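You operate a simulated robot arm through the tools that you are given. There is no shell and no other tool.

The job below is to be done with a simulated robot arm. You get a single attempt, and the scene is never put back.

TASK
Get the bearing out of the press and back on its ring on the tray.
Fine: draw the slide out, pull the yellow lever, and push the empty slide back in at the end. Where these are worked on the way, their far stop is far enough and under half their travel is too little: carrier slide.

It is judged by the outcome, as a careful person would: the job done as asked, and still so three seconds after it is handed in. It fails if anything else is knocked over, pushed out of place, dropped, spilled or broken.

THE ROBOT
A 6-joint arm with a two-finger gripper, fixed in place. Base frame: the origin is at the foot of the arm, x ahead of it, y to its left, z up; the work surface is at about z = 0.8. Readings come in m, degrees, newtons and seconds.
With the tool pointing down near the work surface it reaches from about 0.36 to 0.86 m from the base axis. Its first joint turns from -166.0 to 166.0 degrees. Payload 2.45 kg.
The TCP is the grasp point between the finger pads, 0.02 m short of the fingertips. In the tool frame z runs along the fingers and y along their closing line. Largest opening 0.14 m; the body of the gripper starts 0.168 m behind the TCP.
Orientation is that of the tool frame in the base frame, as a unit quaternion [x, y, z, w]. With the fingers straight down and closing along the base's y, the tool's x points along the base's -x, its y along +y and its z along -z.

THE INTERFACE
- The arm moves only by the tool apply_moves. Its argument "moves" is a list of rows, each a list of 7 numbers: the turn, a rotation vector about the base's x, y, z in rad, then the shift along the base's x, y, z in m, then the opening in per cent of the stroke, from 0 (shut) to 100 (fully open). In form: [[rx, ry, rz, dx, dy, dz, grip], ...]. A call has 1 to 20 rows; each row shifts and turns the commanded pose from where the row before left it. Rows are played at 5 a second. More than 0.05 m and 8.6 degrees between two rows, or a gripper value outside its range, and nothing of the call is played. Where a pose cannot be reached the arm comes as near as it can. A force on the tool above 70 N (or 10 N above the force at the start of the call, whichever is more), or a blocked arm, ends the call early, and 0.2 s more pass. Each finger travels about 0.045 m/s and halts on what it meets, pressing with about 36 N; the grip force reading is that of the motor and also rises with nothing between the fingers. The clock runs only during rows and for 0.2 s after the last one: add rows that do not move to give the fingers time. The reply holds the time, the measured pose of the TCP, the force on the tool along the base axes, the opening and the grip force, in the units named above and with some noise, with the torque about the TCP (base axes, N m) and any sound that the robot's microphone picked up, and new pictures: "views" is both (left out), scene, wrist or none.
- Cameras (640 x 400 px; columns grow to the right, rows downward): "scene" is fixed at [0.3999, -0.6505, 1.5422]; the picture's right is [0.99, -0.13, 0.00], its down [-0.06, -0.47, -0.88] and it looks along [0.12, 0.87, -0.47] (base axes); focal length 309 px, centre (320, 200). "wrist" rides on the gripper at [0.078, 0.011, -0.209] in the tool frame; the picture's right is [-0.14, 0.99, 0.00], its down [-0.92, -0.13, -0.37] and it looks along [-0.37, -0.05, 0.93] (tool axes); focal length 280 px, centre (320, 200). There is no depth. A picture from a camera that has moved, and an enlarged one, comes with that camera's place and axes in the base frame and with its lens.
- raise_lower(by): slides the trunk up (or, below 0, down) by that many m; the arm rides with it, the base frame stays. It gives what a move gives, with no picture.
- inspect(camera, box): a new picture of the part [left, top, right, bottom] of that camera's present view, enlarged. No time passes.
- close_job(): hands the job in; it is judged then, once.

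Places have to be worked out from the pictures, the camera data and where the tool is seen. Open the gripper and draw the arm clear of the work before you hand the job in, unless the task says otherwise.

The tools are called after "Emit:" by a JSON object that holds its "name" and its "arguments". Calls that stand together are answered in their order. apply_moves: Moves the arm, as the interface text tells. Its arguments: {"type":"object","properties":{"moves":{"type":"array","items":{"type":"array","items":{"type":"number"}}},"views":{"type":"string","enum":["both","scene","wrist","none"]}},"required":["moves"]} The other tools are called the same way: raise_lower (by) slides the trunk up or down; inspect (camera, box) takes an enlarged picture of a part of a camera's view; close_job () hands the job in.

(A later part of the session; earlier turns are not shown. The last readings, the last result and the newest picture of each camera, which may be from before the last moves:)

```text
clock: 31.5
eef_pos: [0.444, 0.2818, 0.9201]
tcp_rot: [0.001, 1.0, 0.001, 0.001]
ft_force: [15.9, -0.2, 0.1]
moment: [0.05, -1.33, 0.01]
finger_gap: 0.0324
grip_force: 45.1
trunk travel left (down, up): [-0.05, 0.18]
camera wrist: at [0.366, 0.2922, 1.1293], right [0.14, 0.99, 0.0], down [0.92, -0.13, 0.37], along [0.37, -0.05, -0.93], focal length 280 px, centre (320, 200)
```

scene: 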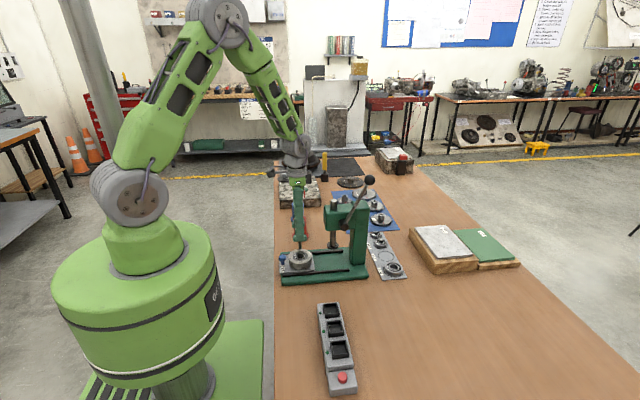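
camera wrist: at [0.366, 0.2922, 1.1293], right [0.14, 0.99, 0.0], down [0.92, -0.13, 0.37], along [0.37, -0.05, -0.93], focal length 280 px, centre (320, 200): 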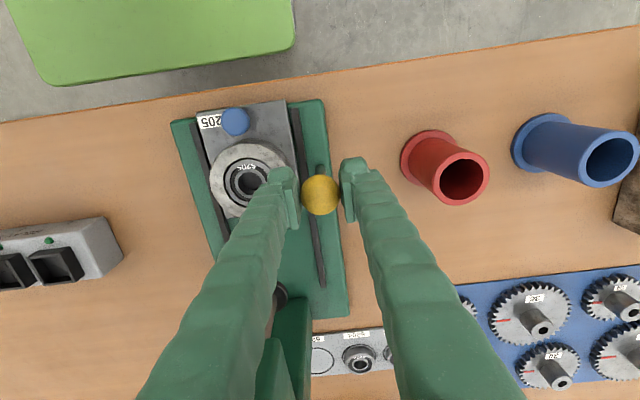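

It yields with about 16 N. I'll continue pulling slowly and see whether resistance stays level (lever moving) or climbs (blocked).

Emit:
{"name": "apply_moves", "arguments": {"moves": [[0, 0, 0, -0.004, 0, 0, 15], [0, 0, 0, -0.004, 0, 0, 15], [0, 0, 0, 0, 0, 0, 15]], "views": "none"}}

Emit:
{"name": "inspect", "arguments": {"camera": "scene", "box": [270, 210, 350, 290]}}

Emit:
{"name": "inspect", "arguments": {"camera": "wrist", "box": [160, 80, 400, 260]}}

```text
clock: 32.3
eef_pos: [0.4347, 0.283, 0.9192]
tcp_rot: [0.0, 1.0, 0.0, 0.001]
ft_force: [15.4, 6.8, -2.8]
moment: [0.09, -1.24, -0.05]
finger_gap: 0.0325
grip_force: 44.3
trunk travel left (down, up): [-0.05, 0.18]
```

```text
5.00 times, centred on (310, 250) of scene
camera zoom: at [0.3999, -0.6505, 1.5422], right [0.99, -0.13, 0.0], down [-0.06, -0.47, -0.88], along [0.12, 0.87, -0.47], focal length 1544 px, centre (370, -50)
```

zoom: 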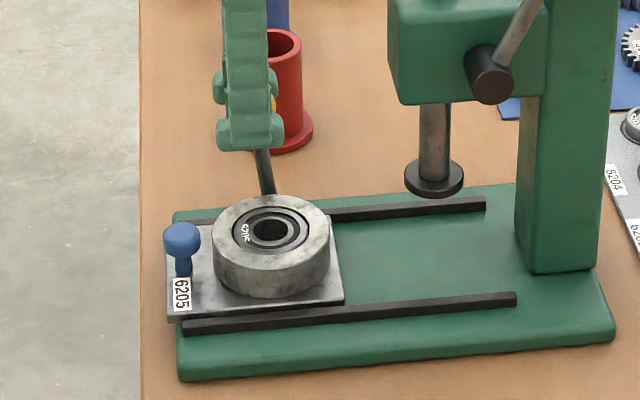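

```text
2.22 times, centred on (280, 170) of wrist
camera zoom: at [0.3581, 0.2924, 1.1282], right [0.14, 0.99, 0.0], down [0.92, -0.13, 0.37], along [0.37, -0.05, -0.93], focal length 623 px, centre (409, 267)
```

zoom: 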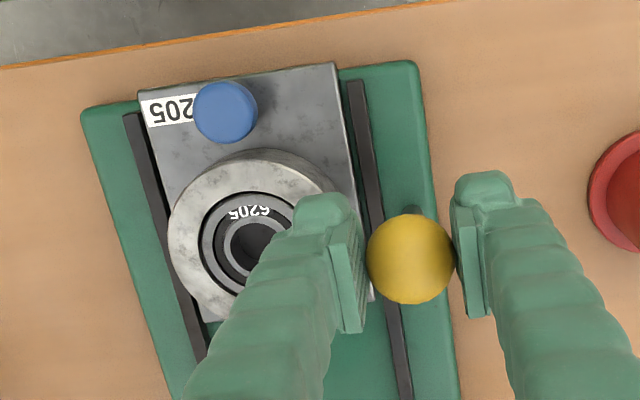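

The lever swings toward -x with a steady 15 N. I follow its arc (pivot about z 0.82) in small steps.

Emit:
{"name": "apply_moves", "arguments": {"moves": [[0, 0, 0, -0.006, 0, -0.0012, 15], [0, 0, 0, -0.006, 0, -0.0018, 15], [0, 0, 0, -0.006, 0, -0.002, 15], [0, 0, 0, -0.006, 0, -0.0022, 15], [0, 0, 0, 0, 0, 0, 15]], "views": "wrist"}}

Emit:
{"name": "inspect", "arguments": {"camera": "scene", "box": [270, 210, 350, 290]}}

```text
clock: 33.5
eef_pos: [0.4112, 0.283, 0.912]
tcp_rot: [0.001, 1.0, 0.001, -0.001]
ft_force: [21.1, -4.4, -11.9]
moment: [-0.01, -1.0, -0.06]
finger_gap: 0.0314
grip_force: 45.1
trunk travel left (down, up): [-0.05, 0.18]
camera wrist: at [0.3346, 0.2927, 1.1213], right [0.14, 0.99, 0.0], down [0.92, -0.13, 0.37], along [0.36, -0.05, -0.93], focal length 280 px, centre (320, 200)
```

wrist: 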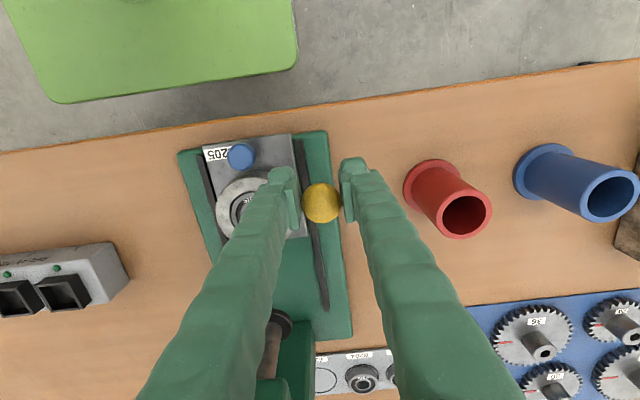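

```text
5.00 times, centred on (310, 250) of scene
camera zoom: at [0.3999, -0.6505, 1.5422], right [0.99, -0.13, 0.0], down [-0.06, -0.47, -0.88], along [0.12, 0.87, -0.47], focal length 1544 px, centre (370, -50)
```

zoom: 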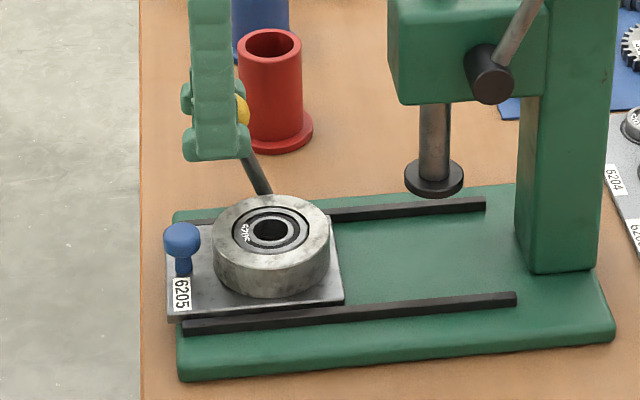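

The lever is about 20° over with the ball slipping slightly back in the pads; the reading says I should dip more. Continuing with a steeper arc.

Emit:
{"name": "apply_moves", "arguments": {"moves": [[0, 0, 0, -0.005, 0, -0.004, 10], [0, 0, 0, -0.006, 0, -0.004, 10], [0, 0, 0, -0.006, 0, -0.004, 10], [0, 0, 0, -0.005, 0, -0.004, 10], [0, 0, 0, 0, 0, 0, 10]], "views": "wrist"}}

Emit:
{"name": "inspect", "arguments": {"camera": "scene", "box": [270, 210, 350, 290]}}

```text
clock: 34.7
eef_pos: [0.3883, 0.2815, 0.8968]
tcp_rot: [0.001, 1.0, 0.002, 0.001]
ft_force: [9.7, -0.3, 20.3]
moment: [0.02, -1.44, -0.06]
finger_gap: 0.0299
grip_force: 45.1
trunk travel left (down, up): [-0.05, 0.18]
camera wrist: at [0.3109, 0.2922, 1.1058], right [0.14, 0.99, 0.0], down [0.92, -0.13, 0.37], along [0.37, -0.05, -0.93], focal length 280 px, centre (320, 200)
```

wrist: 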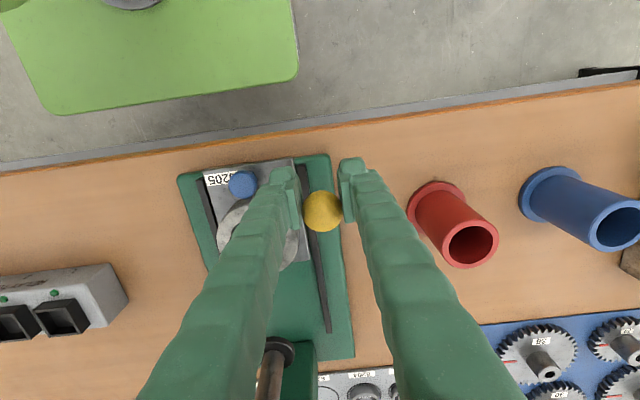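

```text
5.00 times, centred on (310, 250) of scene
camera zoom: at [0.3999, -0.6505, 1.5422], right [0.99, -0.13, 0.0], down [-0.06, -0.47, -0.88], along [0.12, 0.87, -0.47], focal length 1544 px, centre (370, -50)
```

zoom: 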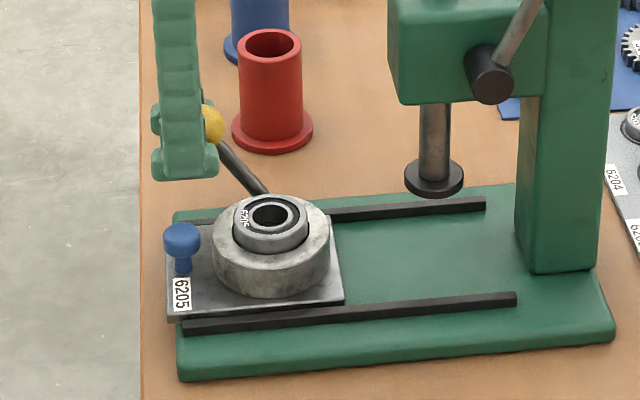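

The bearing has popped up in the cup. I'll continue a little more to reach the lever's end of travel, relieving the vertical load.

Emit:
{"name": "apply_moves", "arguments": {"moves": [[0, 0, 0, -0.004, 0, 0.0, 10], [0, 0, 0, -0.004, 0, -0.003, 10], [0, 0, 0, -0.004, 0, -0.004, 10], [0, 0, 0, 0, 0, 0, 10]], "views": "wrist"}}

Emit:
{"name": "inspect", "arguments": {"camera": "scene", "box": [270, 210, 350, 290]}}

```text
clock: 35.7
eef_pos: [0.3775, 0.2813, 0.8875]
tcp_rot: [0.002, 1.0, 0.0, 0.001]
ft_force: [17.4, 0.4, 9.1]
moment: [0.06, -1.21, 0.02]
finger_gap: 0.0297
grip_force: 45.1
trunk travel left (down, up): [-0.05, 0.18]
camera wrist: at [0.2996, 0.2924, 1.0982], right [0.14, 0.99, 0.0], down [0.92, -0.13, 0.37], along [0.37, -0.05, -0.93], focal length 280 px, centre (320, 200)
```

wrist: 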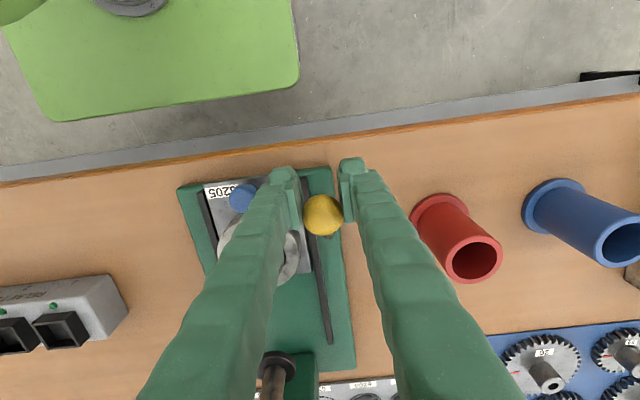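

```text
5.00 times, centred on (310, 250) of scene
camera zoom: at [0.3999, -0.6505, 1.5422], right [0.99, -0.13, 0.0], down [-0.06, -0.47, -0.88], along [0.12, 0.87, -0.47], focal length 1544 px, centre (370, -50)
```

zoom: 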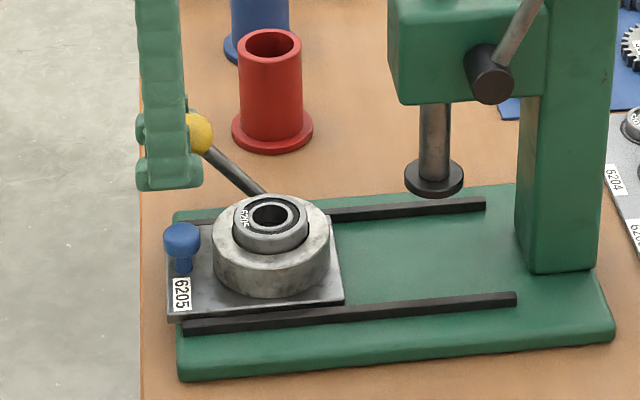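

The bearing stays up at a steady height. I ease off, release the lever and rise clear.

Emit:
{"name": "apply_moves", "arguments": {"moves": [[0, 0, 0, 0.002, 0, 0.001, 10], [0, 0, 0, 0, 0, 0, 35], [0, 0, 0, 0, 0, 0, 40], [0, 0, 0, 0, 0, 0, 40], [0, 0, 0, 0, 0, 0.03, 40], [0, 0, 0, 0, 0, 0.04, 40], [0, 0, 0, 0, 0, 0.04, 40], [0, 0, 0, 0, 0, 0.04, 40], [0, 0, 0, 0, 0, 0, 40]]}}

Emit:
{"name": "inspect", "arguments": {"camera": "scene", "box": [270, 210, 350, 290]}}

Emit:
{"name": "inspect", "arguments": {"camera": "wrist", "box": [160, 120, 400, 300]}}

```text
clock: 37.7
eef_pos: [0.3777, 0.2809, 1.0397]
tcp_rot: [0.002, 1.0, 0.001, 0.001]
ft_force: [-0.4, 0.1, 1.1]
moment: [0.04, -0.02, 0.0]
finger_gap: 0.056
grip_force: 0.1
trunk travel left (down, up): [-0.05, 0.18]
camera wrist: at [0.3008, 0.2911, 1.2491], right [0.14, 0.99, 0.0], down [0.92, -0.13, 0.37], along [0.37, -0.05, -0.93], focal length 280 px, centre (320, 200)
```

scene: 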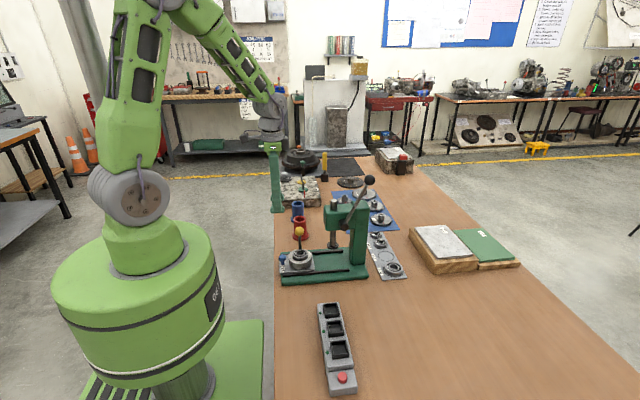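
wrist: 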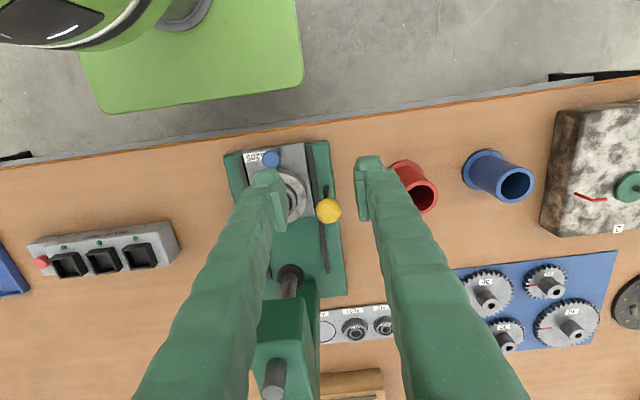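

```text
5.00 times, centred on (310, 250) of scene
camera zoom: at [0.3999, -0.6505, 1.5422], right [0.99, -0.13, 0.0], down [-0.06, -0.47, -0.88], along [0.12, 0.87, -0.47], focal length 1544 px, centre (370, -50)
```

zoom: 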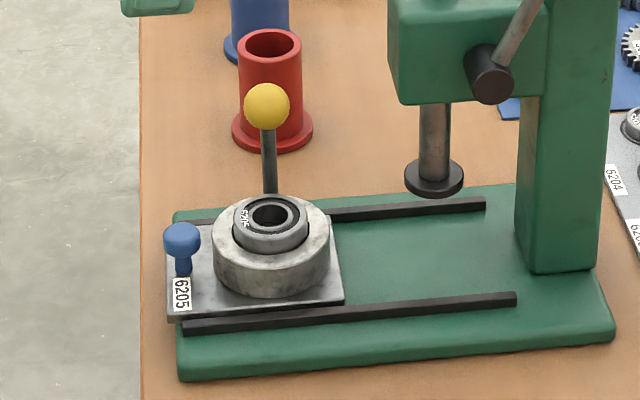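

```text
2.22 times, centred on (280, 210) of wrist
camera zoom: at [0.3008, 0.2911, 1.2491], right [0.14, 0.99, 0.0], down [0.92, -0.13, 0.37], along [0.37, -0.05, -0.93], focal length 623 px, centre (409, 178)
```

zoom: 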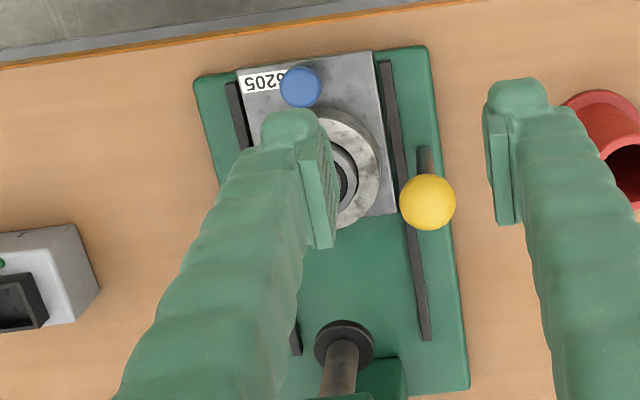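

The lever sprang back upright and the bearing stays proud of the cup (top about z 0.877). Before picking it, I'll do a dry run to the tray to locate the ring and check arm clearance past the press; first raise the trunk.

Emit:
{"name": "raise_lower", "arguments": {"by": 0.15}}

Emit:
{"name": "apply_moves", "arguments": {"moves": [[0, 0, 0, 0.024, 0.033, 0, 40], [0, 0, 0, 0.024, 0.033, 0, 40], [0, 0, 0, 0.024, 0.033, 0, 40], [0, 0, 0.13, 0.04, 0, 0, 40], [0, 0, 0.13, 0.04, 0, 0, 40], [0, 0, 0.13, 0.04, 0, 0, 40], [0, 0, 0.13, 0.04, 0, 0, 40], [0, 0, 0.13, 0.04, 0, 0, 40], [0, 0, 0.13, 0.04, 0, 0, 40], [0, 0, 0.13, 0.03, 0, 0, 40], [0, 0, 0.13, 0.02, 0, 0, 40], [0, 0, 0.13, 0, 0, 0, 40], [0, 0, 0.13, 0, 0, 0, 40], [0, 0, 0.13, 0, 0, 0, 40], [0, 0, 0.14, 0, 0, 0, 40], [0, 0, 0, 0, 0, 0, 40]]}}

```text
clock: 39.4
eef_pos: [0.3777, 0.2803, 1.1906]
tcp_rot: [0.001, 1.0, 0.001, 0.002]
ft_force: [-0.1, 0.0, -0.5]
moment: [0.02, -0.01, 0.0]
finger_gap: 0.056
grip_force: 0.1
trunk travel left (down, up): [-0.2, 0.03]
```

```text
clock: 42.8
eef_pos: [0.7407, 0.3796, 1.1891]
tcp_rot: [-0.707, 0.707, 0.001, 0.0]
ft_force: [-0.9, 0.1, 0.3]
moment: [0.03, 0.04, 0.02]
finger_gap: 0.0561
grip_force: 0.1
trunk travel left (down, up): [-0.2, 0.03]
camera wrist: at [0.731, 0.301, 1.3992], right [-0.99, 0.14, 0.0], down [0.13, 0.92, 0.37], along [0.05, 0.37, -0.93], focal length 280 px, centre (320, 200)
```

scene: 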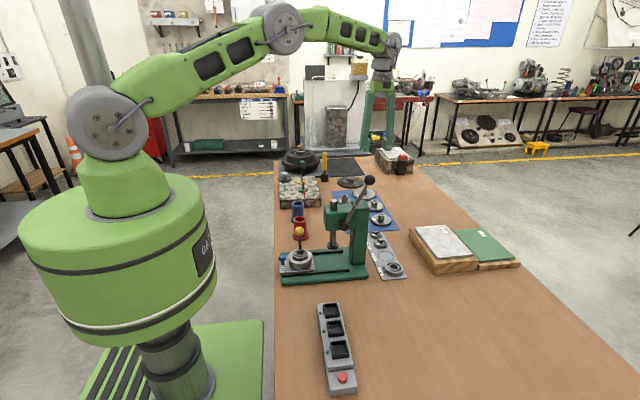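
wrist: 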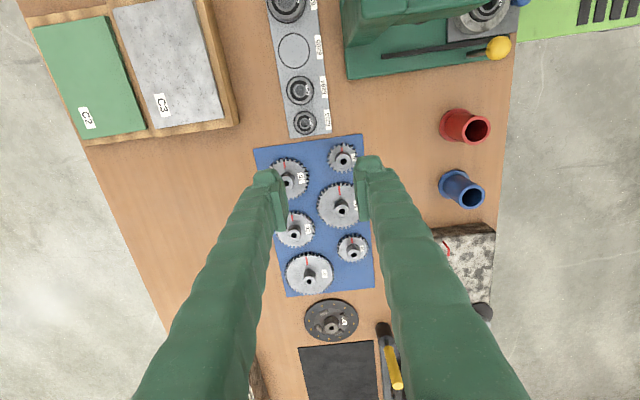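

I have a view of the tray; zooming in to pin down the ring.

Emit:
{"name": "inspect", "arguments": {"camera": "wrist", "box": [240, 0, 400, 140]}}

Emit:
{"name": "inspect", "arguments": {"camera": "scene", "box": [350, 225, 430, 285]}}

```text
2.86 times, centred on (320, 70) of wrist
camera zoom: at [0.731, 0.301, 1.3992], right [-0.99, 0.14, 0.0], down [0.13, 0.92, 0.37], along [0.05, 0.37, -0.93], focal length 801 px, centre (320, 571)
```

zoom: 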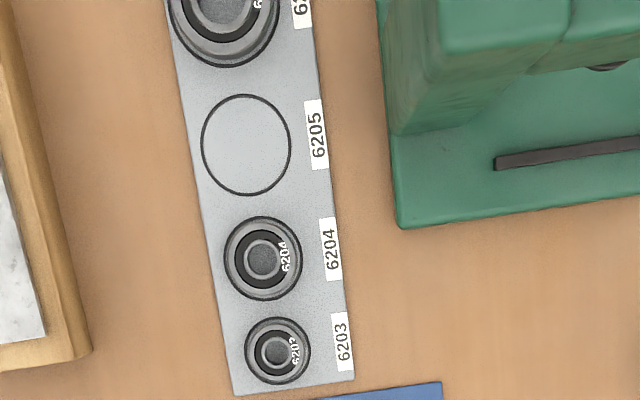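

```text
6.67 times, centred on (390, 255) of scene
camera zoom: at [0.3999, -0.6505, 1.5422], right [0.99, -0.13, 0.0], down [-0.06, -0.47, -0.88], along [0.12, 0.87, -0.47], focal length 2059 px, centre (-147, -167)
```

zoom: 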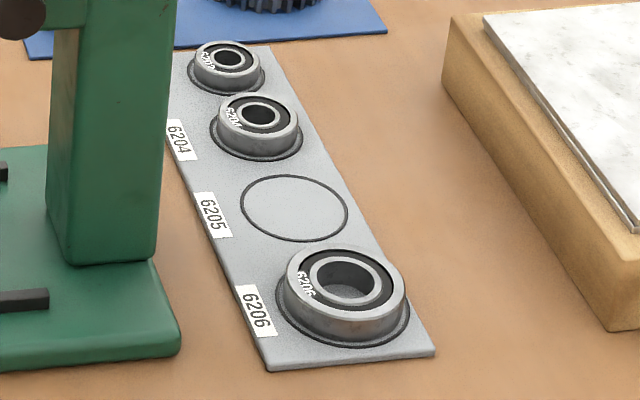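

Ring centre ≈ (0.770, 0.232). Now hovering nearer to it at a safe height to check the forearm against the press handle.

Emit:
{"name": "apply_moves", "arguments": {"moves": [[0, 0, 0, 0.015, -0.02, -0.02, 40], [0, 0, 0, 0.014, -0.03, -0.03, 40], [0, 0, 0, 0, -0.035, -0.03, 40], [0, 0, 0, 0, -0.035, -0.03, 40], [0, 0, 0, 0, -0.027, -0.03, 40], [0, 0, 0, 0, 0, 0, 40]]}}

Emit:
{"name": "inspect", "arguments": {"camera": "scene", "box": [280, 20, 440, 290]}}

```text
clock: 44.2
eef_pos: [0.7699, 0.2323, 1.0474]
tcp_rot: [-0.707, 0.707, 0.002, 0.0]
ft_force: [-0.2, 0.2, 0.0]
moment: [0.0, -0.02, 0.02]
finger_gap: 0.0561
grip_force: 0.1
trunk travel left (down, up): [-0.2, 0.03]
camera wrist: at [0.7602, 0.1537, 1.2561], right [-0.99, 0.14, 0.0], down [0.13, 0.92, 0.37], along [0.05, 0.37, -0.93], focal length 280 px, centre (320, 200)
```

scene: 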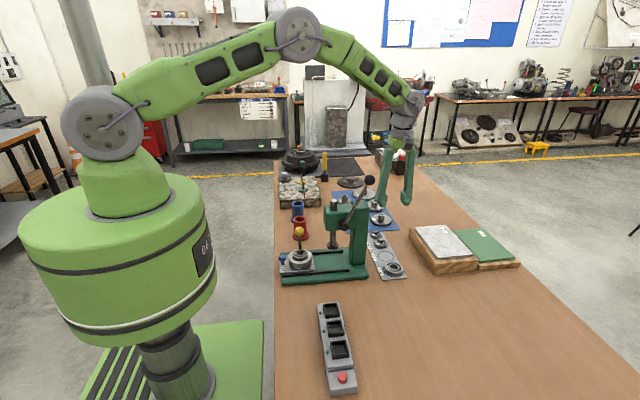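
wrist: 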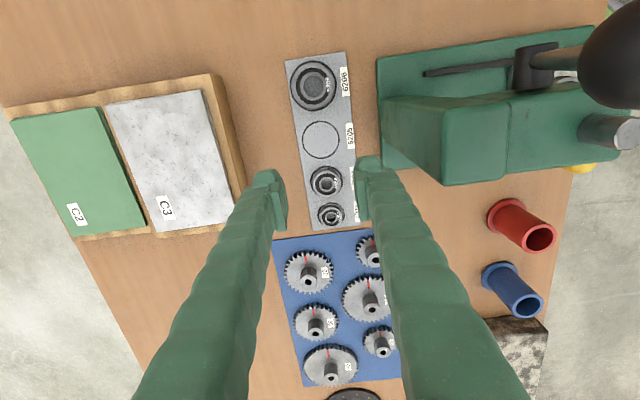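

```text
1.48 times, centred on (360, 155) of scene
camera zoom: at [0.3999, -0.6505, 1.5422], right [0.99, -0.13, 0.0], down [-0.06, -0.47, -0.88], along [0.12, 0.87, -0.47], focal length 458 px, centre (261, 267)
```

zoom: 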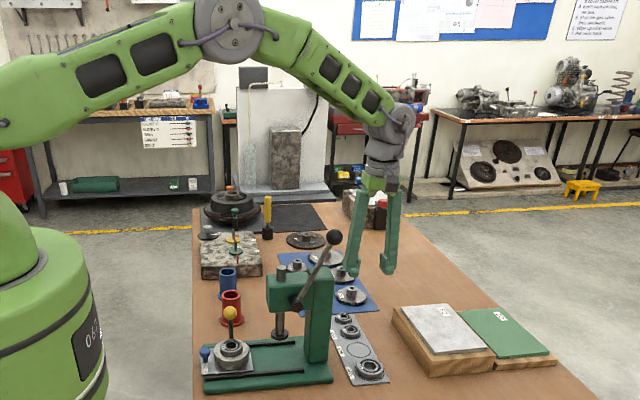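

The forearm would pass fairly near the press handle's ball (≈0.66, 0.16, 1.16), so I'll lean the tool about 10° toward +y. Dry-running that down to z 0.90 to check reach and clearance.

Emit:
{"name": "apply_moves", "arguments": {"moves": [[-0.085, 0, 0, 0, 0, 0, 40], [-0.085, 0, 0, 0, 0, 0, 40], [0, 0, 0, 0, 0, -0.03, 40], [0, 0, 0, 0, 0, -0.03, 40], [0, 0, 0, 0, 0, -0.03, 40], [0, 0, 0, 0, 0, -0.03, 40], [0, 0, 0, 0, 0, -0.027, 40], [0, 0, 0, 0, 0, 0, 40]]}}

Emit:
{"name": "inspect", "arguments": {"camera": "scene", "box": [310, 60, 450, 290]}}

Emit:
{"name": "inspect", "arguments": {"camera": "wrist", "box": [220, 60, 420, 260]}}

```text
clock: 46.0
eef_pos: [0.7687, 0.2326, 0.9025]
tcp_rot: [-0.704, 0.705, -0.059, -0.061]
ft_force: [-0.2, -0.5, 0.1]
moment: [-0.01, 0.04, 0.0]
finger_gap: 0.0558
grip_force: 0.0
trunk travel left (down, up): [-0.2, 0.03]
camera wrist: at [0.7589, 0.1909, 1.1223], right [-0.99, 0.14, -0.02], down [0.13, 0.97, 0.21], along [0.05, 0.2, -0.98], focal length 280 px, centre (320, 200)
```

scene: 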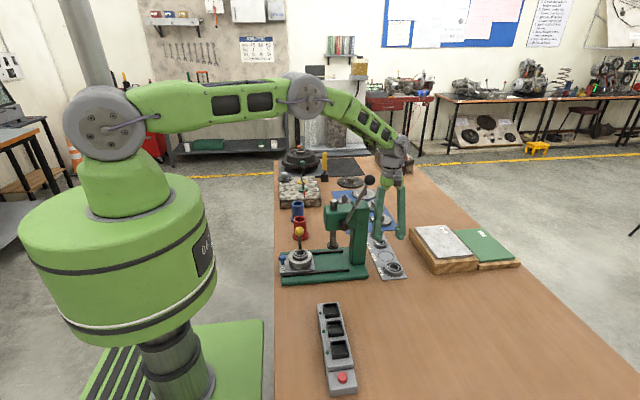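
wrist: 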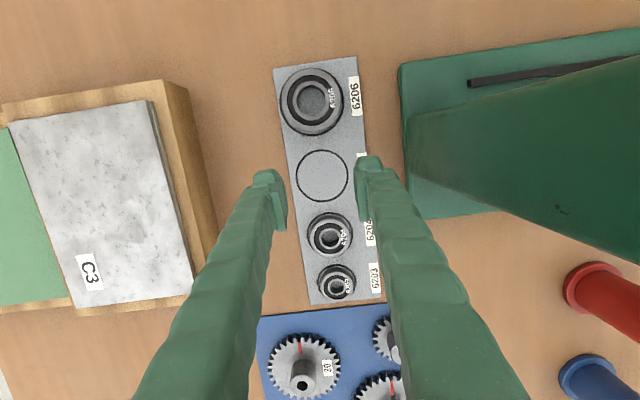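

```text
1.74 times, centred on (380, 175) of scene
camera zoom: at [0.3999, -0.6505, 1.5422], right [0.99, -0.13, 0.0], down [-0.06, -0.47, -0.88], along [0.12, 0.87, -0.47], focal length 537 px, centre (216, 244)
```

zoom: 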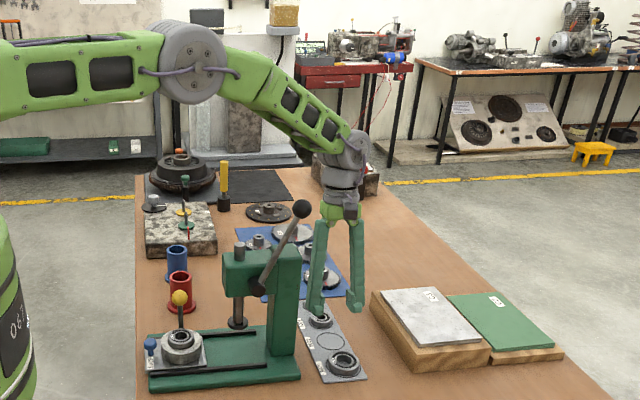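

```text
2.00 times, centred on (320, 160) of wrist
camera zoom: at [0.7589, 0.1909, 1.1223], right [-0.99, 0.14, -0.02], down [0.13, 0.97, 0.21], along [0.05, 0.2, -0.98], focal length 561 px, centre (320, 280)
```

zoom: 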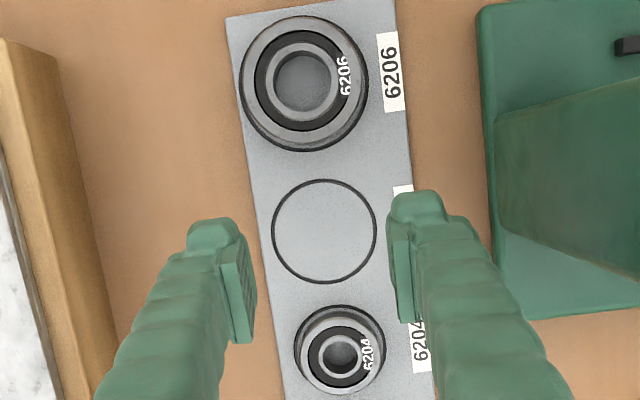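

Reach and clearance are good; ring centre refined to ≈ (0.770, 0.230). Going back the same way to above the cup, keeping the lean (turned so it leans +x), fingers at 50 %.

Emit:
{"name": "apply_moves", "arguments": {"moves": [[0, 0, 0, 0, 0, 0.04, 50], [0, 0, 0, 0, 0, 0.04, 50], [0, 0, 0, 0, 0, 0.04, 50], [0, 0, 0, 0, 0.02, 0.04, 50], [0, 0, 0, 0, 0.03, 0.035, 50], [0, 0, 0, 0, 0.035, 0.03, 50], [0, 0, 0, 0, 0.035, 0.03, 50], [0, 0, 0, 0, 0.028, 0.03, 50], [0, 0, -0.13, -0.04, 0, 0, 50], [0, 0, -0.13, -0.04, 0, 0, 50], [0, 0, -0.13, -0.04, 0, 0, 50], [0, 0, -0.13, -0.04, 0, 0, 50], [0, 0, -0.13, -0.04, 0, 0, 50], [0, 0, -0.13, -0.04, 0, 0, 50], [0, 0, -0.13, -0.04, 0, 0, 50], [0, 0, -0.13, -0.04, 0, 0, 50], [0, 0, -0.13, 0, -0.03, 0, 50], [0, 0, -0.13, 0, -0.04, 0, 50], [0, 0, -0.13, 0, -0.04, 0, 50], [0, 0, -0.141, 0, -0.04, 0, 50]], "views": "none"}}

Emit:
{"name": "apply_moves", "arguments": {"moves": [[0, 0, 0, 0, 0, 0, 50], [0, 0, 0, 0, 0, 0, 50]]}}

```text
clock: 50.2
eef_pos: [0.4275, 0.2119, 1.1808]
tcp_rot: [0.002, 0.996, 0.002, -0.084]
ft_force: [-0.2, -0.4, -0.3]
moment: [0.06, -0.02, -0.02]
finger_gap: 0.07
grip_force: 0.1
out of reach, approached as far as the arm can: row 7, 8
trunk travel left (down, up): [-0.2, 0.03]
```

```text
clock: 50.8
eef_pos: [0.428, 0.2131, 1.1798]
tcp_rot: [0.002, 0.996, 0.001, -0.084]
ft_force: [0.5, 0.1, -0.2]
moment: [-0.01, 0.0, 0.04]
finger_gap: 0.07
grip_force: 0.1
trunk travel left (down, up): [-0.2, 0.03]
camera wrist: at [0.3868, 0.2234, 1.4002], right [0.14, 0.99, -0.02], down [0.97, -0.13, 0.21], along [0.2, -0.05, -0.98], focal length 280 px, centre (320, 200)
```

scene: 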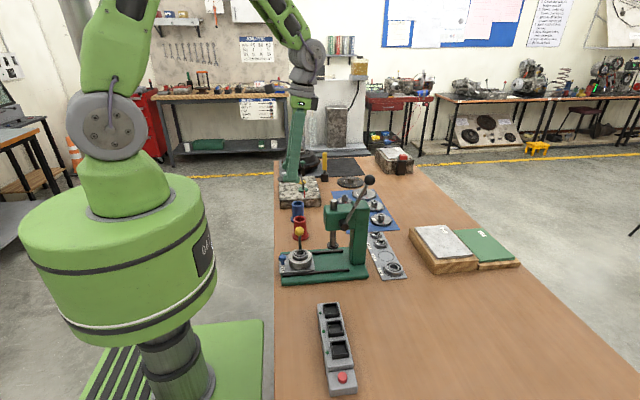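
wrist: 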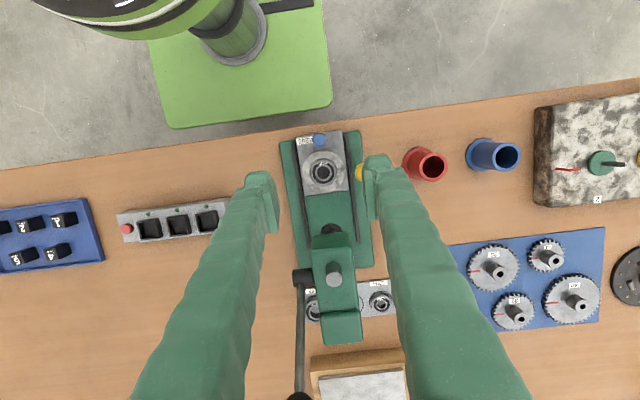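

Good (the far waypoint was slightly out of reach; I'll keep nearer on the way back). Lowering the trunk to pick height and looking down at the bearing.

Emit:
{"name": "raise_lower", "arguments": {"by": -0.15}}

Emit:
{"name": "apply_moves", "arguments": {"moves": [[0, 0, 0, 0.007, -0.001, -0.03, 50], [0, 0, 0, 0.007, -0.001, -0.03, 50], [0, 0, 0, 0, 0, 0, 50]]}}

Emit:
{"name": "inspect", "arguments": {"camera": "wrist", "box": [230, 100, 430, 260]}}

Emit:
{"name": "inspect", "arguments": {"camera": "scene", "box": [270, 200, 350, 290]}}

```text
clock: 52.6
eef_pos: [0.4283, 0.2125, 1.0316]
tcp_rot: [0.0, 0.996, 0.001, -0.085]
ft_force: [-0.4, 0.1, 1.0]
moment: [0.0, 0.0, -0.01]
finger_gap: 0.0701
grip_force: 0.0
trunk travel left (down, up): [-0.05, 0.18]
```

```text
clock: 53.4
eef_pos: [0.4431, 0.2111, 0.9713]
tcp_rot: [0.001, 0.996, 0.001, -0.085]
ft_force: [-0.6, 0.3, -0.2]
moment: [-0.01, -0.03, 0.01]
finger_gap: 0.0702
grip_force: 0.0
trunk travel left (down, up): [-0.05, 0.18]
camera wrist: at [0.4013, 0.2206, 1.1901], right [0.14, 0.99, -0.02], down [0.97, -0.13, 0.21], along [0.2, -0.05, -0.98], focal length 280 px, centre (320, 200)
```

scene: 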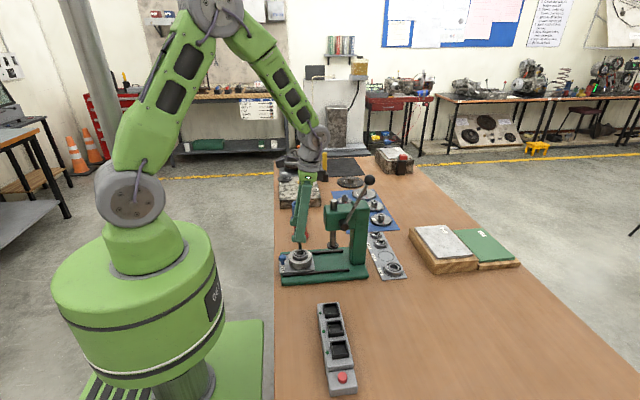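
wrist: 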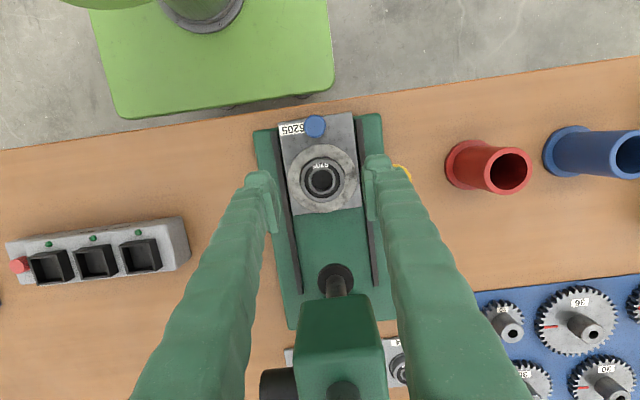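

```text
2.50 times, centred on (330, 180) of wrist
camera zoom: at [0.4013, 0.2206, 1.1901], right [0.14, 0.99, -0.02], down [0.97, -0.13, 0.21], along [0.2, -0.05, -0.98], focal length 701 px, centre (295, 250)
```

zoom: 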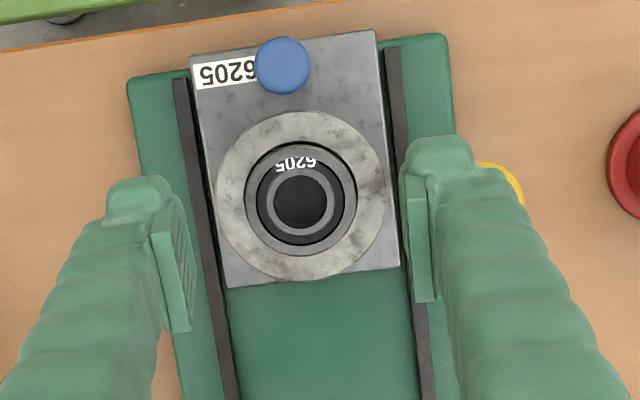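

```text
4.44 times, centred on (310, 245) of scene
camera zoom: at [0.3999, -0.6505, 1.5422], right [0.99, -0.13, 0.0], down [-0.06, -0.47, -0.88], along [0.12, 0.87, -0.47], focal length 1373 px, centre (364, 0)
```

zoom: 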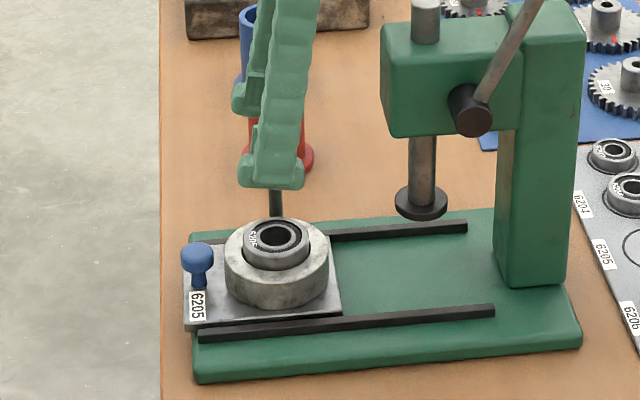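

Bearing at (0.4436, 0.2104), level and proud of the cup. I narrow the fingers to ~62 mm (clear of the lever) and descend so the tips stay just above the cup rim.

Emit:
{"name": "apply_moves", "arguments": {"moves": [[0, 0, 0, 0.003, -0.0005, 0, 44], [0, 0, 0, 0, 0, -0.025, 44], [0, 0, 0, 0, 0, -0.025, 44], [0, 0, 0, 0, 0, -0.018, 44], [0, 0, 0, 0, 0, -0.01, 44], [0, 0, 0, 0, 0, -0.0055, 44], [0, 0, 0, 0, 0, 0, 44]]}}

Emit:
{"name": "inspect", "arguments": {"camera": "wrist", "box": [230, 120, 410, 260]}}

Emit:
{"name": "inspect", "arguments": {"camera": "scene", "box": [270, 220, 340, 285]}}

```text
clock: 55.0
eef_pos: [0.4444, 0.2097, 0.8858]
tcp_rot: [0.0, 0.996, 0.001, -0.085]
ft_force: [-0.7, 0.4, -0.2]
moment: [-0.01, 0.0, 0.02]
finger_gap: 0.0617
grip_force: 0.1
trunk travel left (down, up): [-0.05, 0.18]
camera wrist: at [0.4035, 0.2206, 1.1065], right [0.14, 0.99, -0.02], down [0.97, -0.13, 0.21], along [0.2, -0.05, -0.98], focal length 280 px, centre (320, 200)
```

scene: 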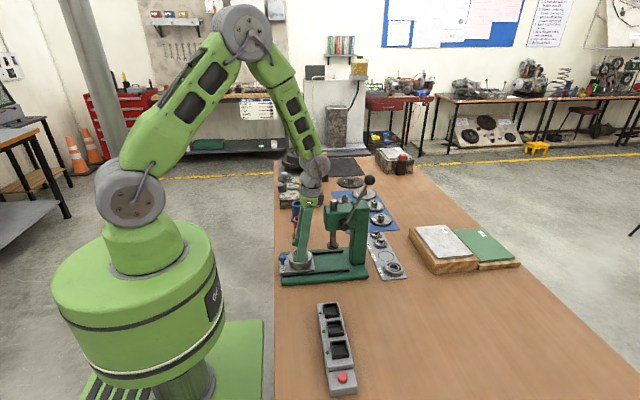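
wrist: 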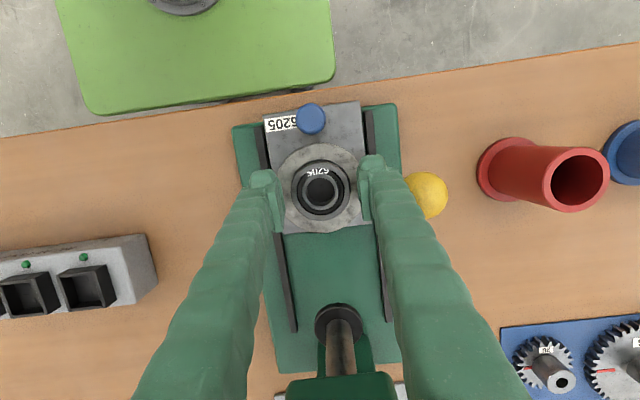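

```text
2.86 times, centred on (320, 190) of wrist
camera zoom: at [0.4035, 0.2206, 1.1065], right [0.14, 0.99, -0.02], down [0.97, -0.13, 0.21], along [0.2, -0.05, -0.98], focal length 801 px, centre (320, 229)
```

zoom: 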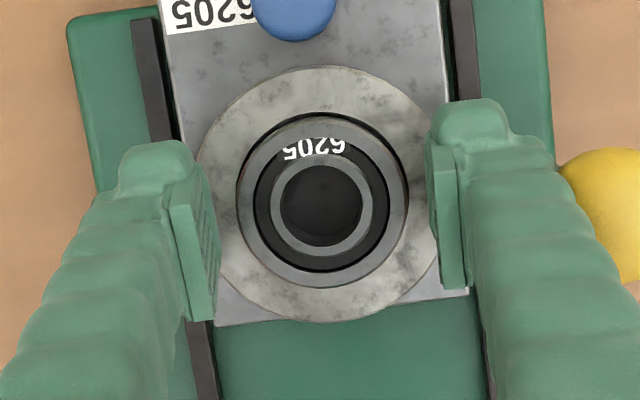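

```text
6.15 times, centred on (305, 252) of scene
camera zoom: at [0.3999, -0.6505, 1.5422], right [0.99, -0.13, 0.0], down [-0.06, -0.47, -0.88], along [0.12, 0.87, -0.47], focal length 1901 px, centre (412, -123)
```

zoom: 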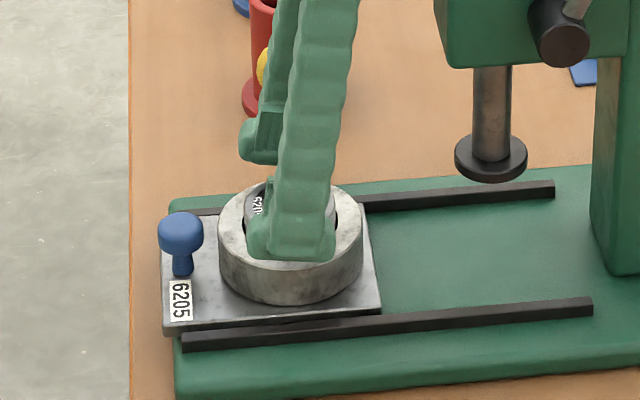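

The pads straddle the bearing, centred, with no contact force. Closing on it.

Emit:
{"name": "apply_moves", "arguments": {"moves": [[0, 0, 0, 0.001, 0, 0, 38], [0, 0, 0, 0, 0, 0, 34], [0, 0, 0, 0, 0, 0, 30], [0, 0, 0, 0, 0, 0, 30], [0, 0, 0, 0, 0, 0, 30]]}}

Emit:
{"name": "inspect", "arguments": {"camera": "wrist", "box": [230, 120, 410, 260]}}

```text
clock: 56.2
eef_pos: [0.4455, 0.2088, 0.8872]
tcp_rot: [0.0, 0.996, 0.001, -0.085]
ft_force: [0.8, 0.1, 2.5]
moment: [-0.02, -0.02, 0.01]
finger_gap: 0.0426
grip_force: 0.1
trunk travel left (down, up): [-0.05, 0.18]
camera wrist: at [0.4044, 0.2203, 1.1067], right [0.14, 0.99, -0.02], down [0.97, -0.13, 0.21], along [0.2, -0.05, -0.98], focal length 280 px, centre (320, 200)
```

scene: 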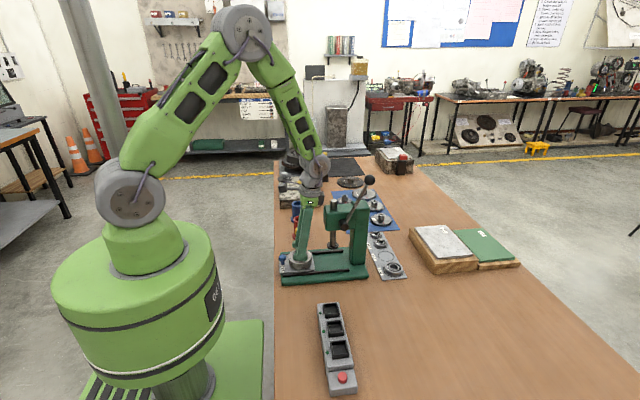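
wrist: 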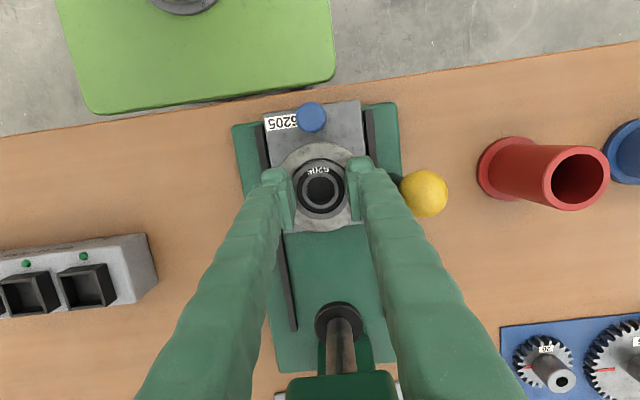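

```text
2.86 times, centred on (320, 190) of wrist
camera zoom: at [0.4044, 0.2203, 1.1067], right [0.14, 0.99, -0.02], down [0.97, -0.13, 0.21], along [0.2, -0.05, -0.98], focal length 801 px, centre (320, 229)
```

zoom: 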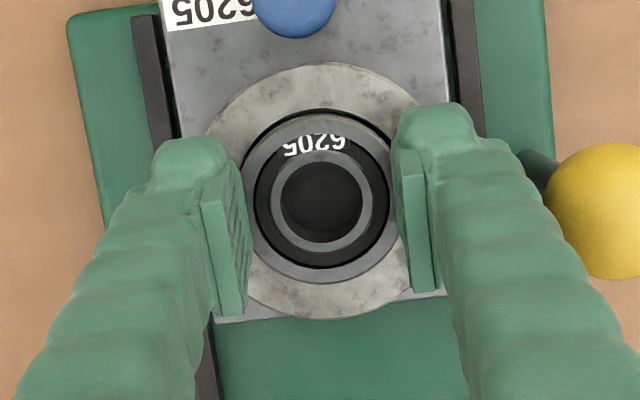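

At a 42.6 mm gap there's no grip force yet – the bearing is narrower than thought (~42 mm). Closing further.

Emit:
{"name": "apply_moves", "arguments": {"moves": [[0, 0, 0, 0, 0, 0, 26], [0, 0, 0, 0, 0, 0, 22], [0, 0, 0, 0, 0, 0, 20], [0, 0, 0, 0, 0, 0, 20]], "views": "wrist"}}

Emit:
{"name": "inspect", "arguments": {"camera": "wrist", "box": [230, 120, 410, 260]}}

```text
clock: 57.2
eef_pos: [0.4447, 0.2098, 0.8878]
tcp_rot: [0.0, 0.996, 0.001, -0.084]
ft_force: [2.4, -0.8, 4.7]
moment: [-0.02, -0.08, 0.0]
finger_gap: 0.0283
grip_force: 0.2
trunk travel left (down, up): [-0.05, 0.18]
camera wrist: at [0.4042, 0.2202, 1.1066], right [0.14, 0.99, -0.02], down [0.97, -0.13, 0.21], along [0.2, -0.05, -0.98], focal length 280 px, centre (320, 200)
```

wrist: 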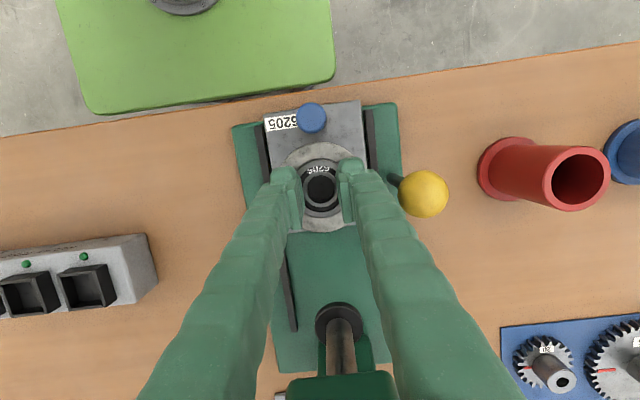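

```text
2.86 times, centred on (320, 190) of wrist
camera zoom: at [0.4042, 0.2202, 1.1066], right [0.14, 0.99, -0.02], down [0.97, -0.13, 0.21], along [0.2, -0.05, -0.98], focal length 801 px, centre (320, 229)
```

zoom: 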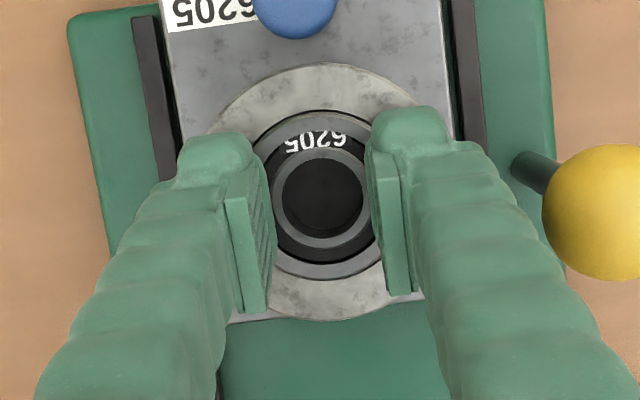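

The tips slid onto the bearing's top face (light 4.7 N), so its top is really at z≈0.864. I'll reopen, then go ~9 mm lower in small steps watching for contact with the cup rim.

Emit:
{"name": "apply_moves", "arguments": {"moves": [[0, 0, 0, 0, 0, 0.002, 30], [0, 0, 0, 0, 0, 0.001, 44], [0, 0, 0, 0, 0, 0, 44], [0, 0, 0, 0, 0, 0, 44], [0, 0, 0, 0, 0, 0, 44]], "views": "wrist"}}

Emit:
{"name": "inspect", "arguments": {"camera": "scene", "box": [270, 220, 340, 285]}}

Emit:
{"name": "inspect", "arguments": {"camera": "wrist", "box": [230, 120, 410, 260]}}

```text
clock: 58.4
eef_pos: [0.4451, 0.2098, 0.8896]
tcp_rot: [0.0, 0.996, 0.001, -0.085]
ft_force: [0.2, -0.4, 0.4]
moment: [0.0, -0.01, 0.0]
finger_gap: 0.0617
grip_force: 0.1
trunk travel left (down, up): [-0.05, 0.18]
camera wrist: at [0.4043, 0.2201, 1.1095], right [0.14, 0.99, -0.02], down [0.97, -0.13, 0.21], along [0.2, -0.05, -0.98], focal length 280 px, centre (320, 200)
```

wrist: 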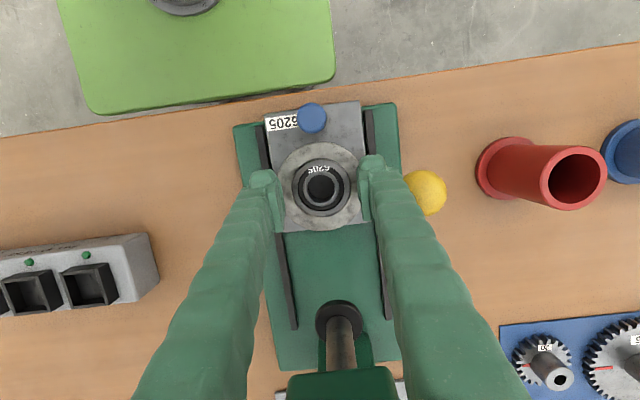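

```text
6.15 times, centred on (305, 252) of scene
camera zoom: at [0.3999, -0.6505, 1.5422], right [0.99, -0.13, 0.0], down [-0.06, -0.47, -0.88], along [0.12, 0.87, -0.47], focal length 1901 px, centre (412, -123)
```

zoom: 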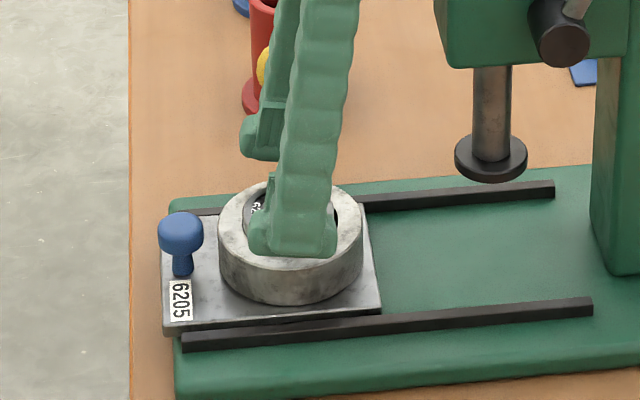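

```text
2.86 times, centred on (320, 190) of wrist
camera zoom: at [0.4043, 0.2201, 1.1095], right [0.14, 0.99, -0.02], down [0.97, -0.13, 0.21], along [0.2, -0.05, -0.98], focal length 801 px, centre (320, 229)
```

zoom: 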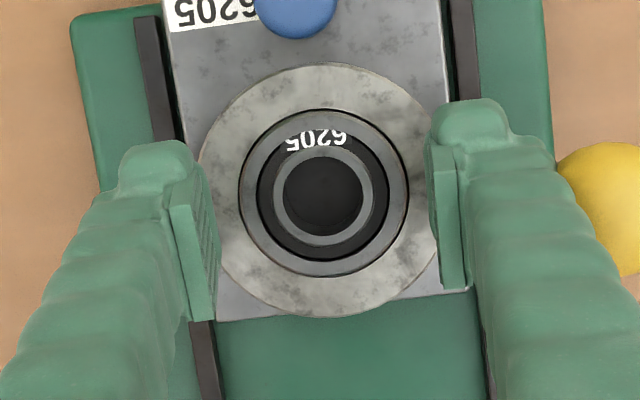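

The bearing may have been pushed back down. I'll rise and look.

Emit:
{"name": "apply_moves", "arguments": {"moves": [[0, 0, 0, 0, 0, 0.03, 44], [0, 0, 0, 0, 0, 0.04, 44], [0, 0, 0, 0, 0, 0.04, 44], [0, 0, 0, 0, 0, 0, 44]], "views": "wrist"}}

Emit:
{"name": "inspect", "arguments": {"camera": "scene", "box": [270, 220, 340, 285]}}

Emit:
{"name": "inspect", "arguments": {"camera": "wrist", "box": [250, 100, 430, 240]}}

```text
clock: 59.4
eef_pos: [0.4456, 0.2106, 0.9996]
tcp_rot: [0.002, 0.996, 0.002, -0.084]
ft_force: [-0.5, -0.9, 0.0]
moment: [-0.01, 0.0, 0.0]
finger_gap: 0.0615
grip_force: 0.0
trunk travel left (down, up): [-0.05, 0.18]
camera wrist: at [0.4046, 0.2204, 1.2197], right [0.14, 0.99, -0.02], down [0.97, -0.13, 0.21], along [0.2, -0.05, -0.98], focal length 280 px, centre (320, 200)
```

wrist: 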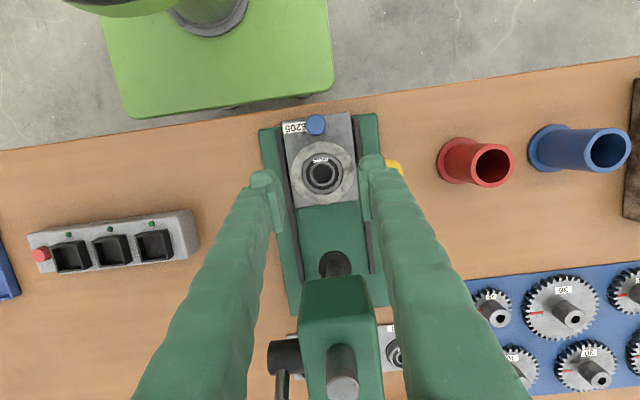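

```text
6.15 times, centred on (305, 252) of scene
camera zoom: at [0.3999, -0.6505, 1.5422], right [0.99, -0.13, 0.0], down [-0.06, -0.47, -0.88], along [0.12, 0.87, -0.47], focal length 1901 px, centre (412, -123)
```

zoom: 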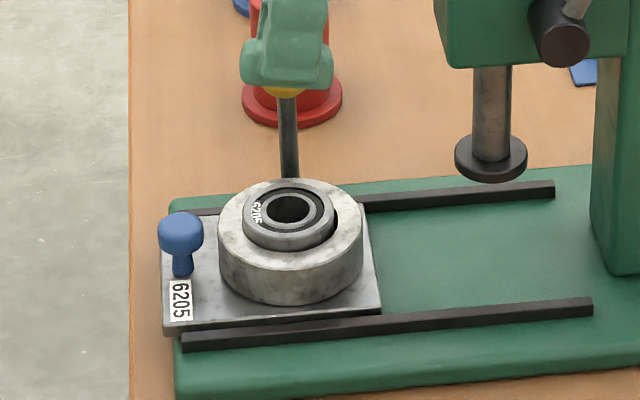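

```text
2.86 times, centred on (340, 170) of wrist
camera zoom: at [0.4046, 0.2204, 1.2197], right [0.14, 0.99, -0.02], down [0.97, -0.13, 0.21], along [0.2, -0.05, -0.98], focal length 801 px, centre (263, 286)
```

zoom: 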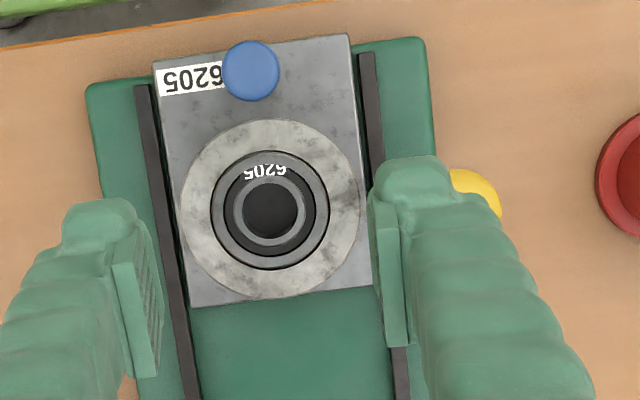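

The bearing was nudged partly back and tilted (the lower +x corner of the leaned tips touched its top). I'll re-eject it with the lever so it sits level, and this time use less lean and find the rim by touch. Moving back over the yellow ball.

Emit:
{"name": "apply_moves", "arguments": {"moves": [[0, -0.07, 0, 0, 0.02, 0, 45], [0, 0, 0, 0.002, 0.03, 0, 45], [0, 0, 0, 0.002, 0.0205, 0, 45], [0, 0, 0, 0, 0, -0.03, 45], [0, 0, 0, 0, 0, -0.03, 45], [0, 0, 0, 0, 0, -0.022, 45], [0, 0, 0, 0, 0, 0, 45]], "views": "wrist"}}

```text
clock: 61.0
eef_pos: [0.4489, 0.2806, 0.9186]
tcp_rot: [0.002, 0.999, 0.001, -0.05]
ft_force: [-0.1, -0.4, 0.7]
moment: [-0.02, 0.0, 0.01]
finger_gap: 0.0631
grip_force: 0.1
trunk travel left (down, up): [-0.05, 0.18]
camera wrist: at [0.3933, 0.2917, 1.1347], right [0.14, 0.99, -0.01], down [0.95, -0.13, 0.28], along [0.27, -0.05, -0.96], focal length 280 px, centre (320, 200)
```

wrist: 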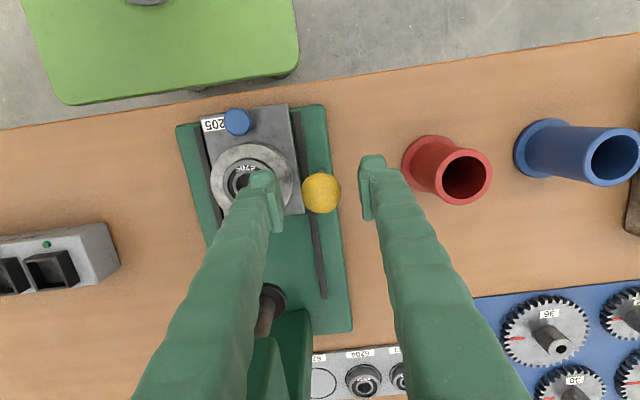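

Ball is centred again. Closing and drawing the lever along the same arc, pausing to check at the end.

Emit:
{"name": "apply_moves", "arguments": {"moves": [[0, 0, 0, 0, 0, 0, 15], [0, 0, 0, 0, 0, 0, 10], [0, 0, 0, 0, 0, 0, 10], [0, 0, 0, 0, 0, 0, 10], [0, 0, 0, -0.004, 0, 0, 10], [0, 0, 0, -0.005, 0, 0, 10], [0, 0, 0, -0.006, 0, -0.001, 10], [0, 0, 0, -0.006, 0, -0.001, 10], [0, 0, 0, -0.006, 0, -0.002, 10], [0, 0, 0, -0.006, 0, -0.0025, 10], [0, 0, 0, -0.006, 0, -0.003, 10], [0, 0, 0, 0, 0, 0, 10]], "views": "none"}}

Emit:
{"name": "inspect", "arguments": {"camera": "scene", "box": [270, 220, 340, 285]}}

```text
clock: 63.6
eef_pos: [0.4119, 0.2815, 0.9094]
tcp_rot: [0.0, 0.999, 0.002, -0.049]
ft_force: [15.8, 11.0, 4.4]
moment: [0.08, -1.09, 0.06]
finger_gap: 0.0297
grip_force: 45.1
trunk travel left (down, up): [-0.05, 0.18]
```

```text
6.15 times, centred on (305, 252) of scene
camera zoom: at [0.3999, -0.6505, 1.5422], right [0.99, -0.13, 0.0], down [-0.06, -0.47, -0.88], along [0.12, 0.87, -0.47], focal length 1901 px, centre (412, -123)
```

zoom: 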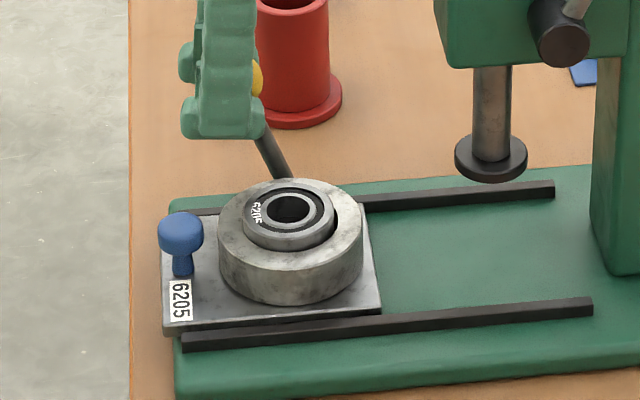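

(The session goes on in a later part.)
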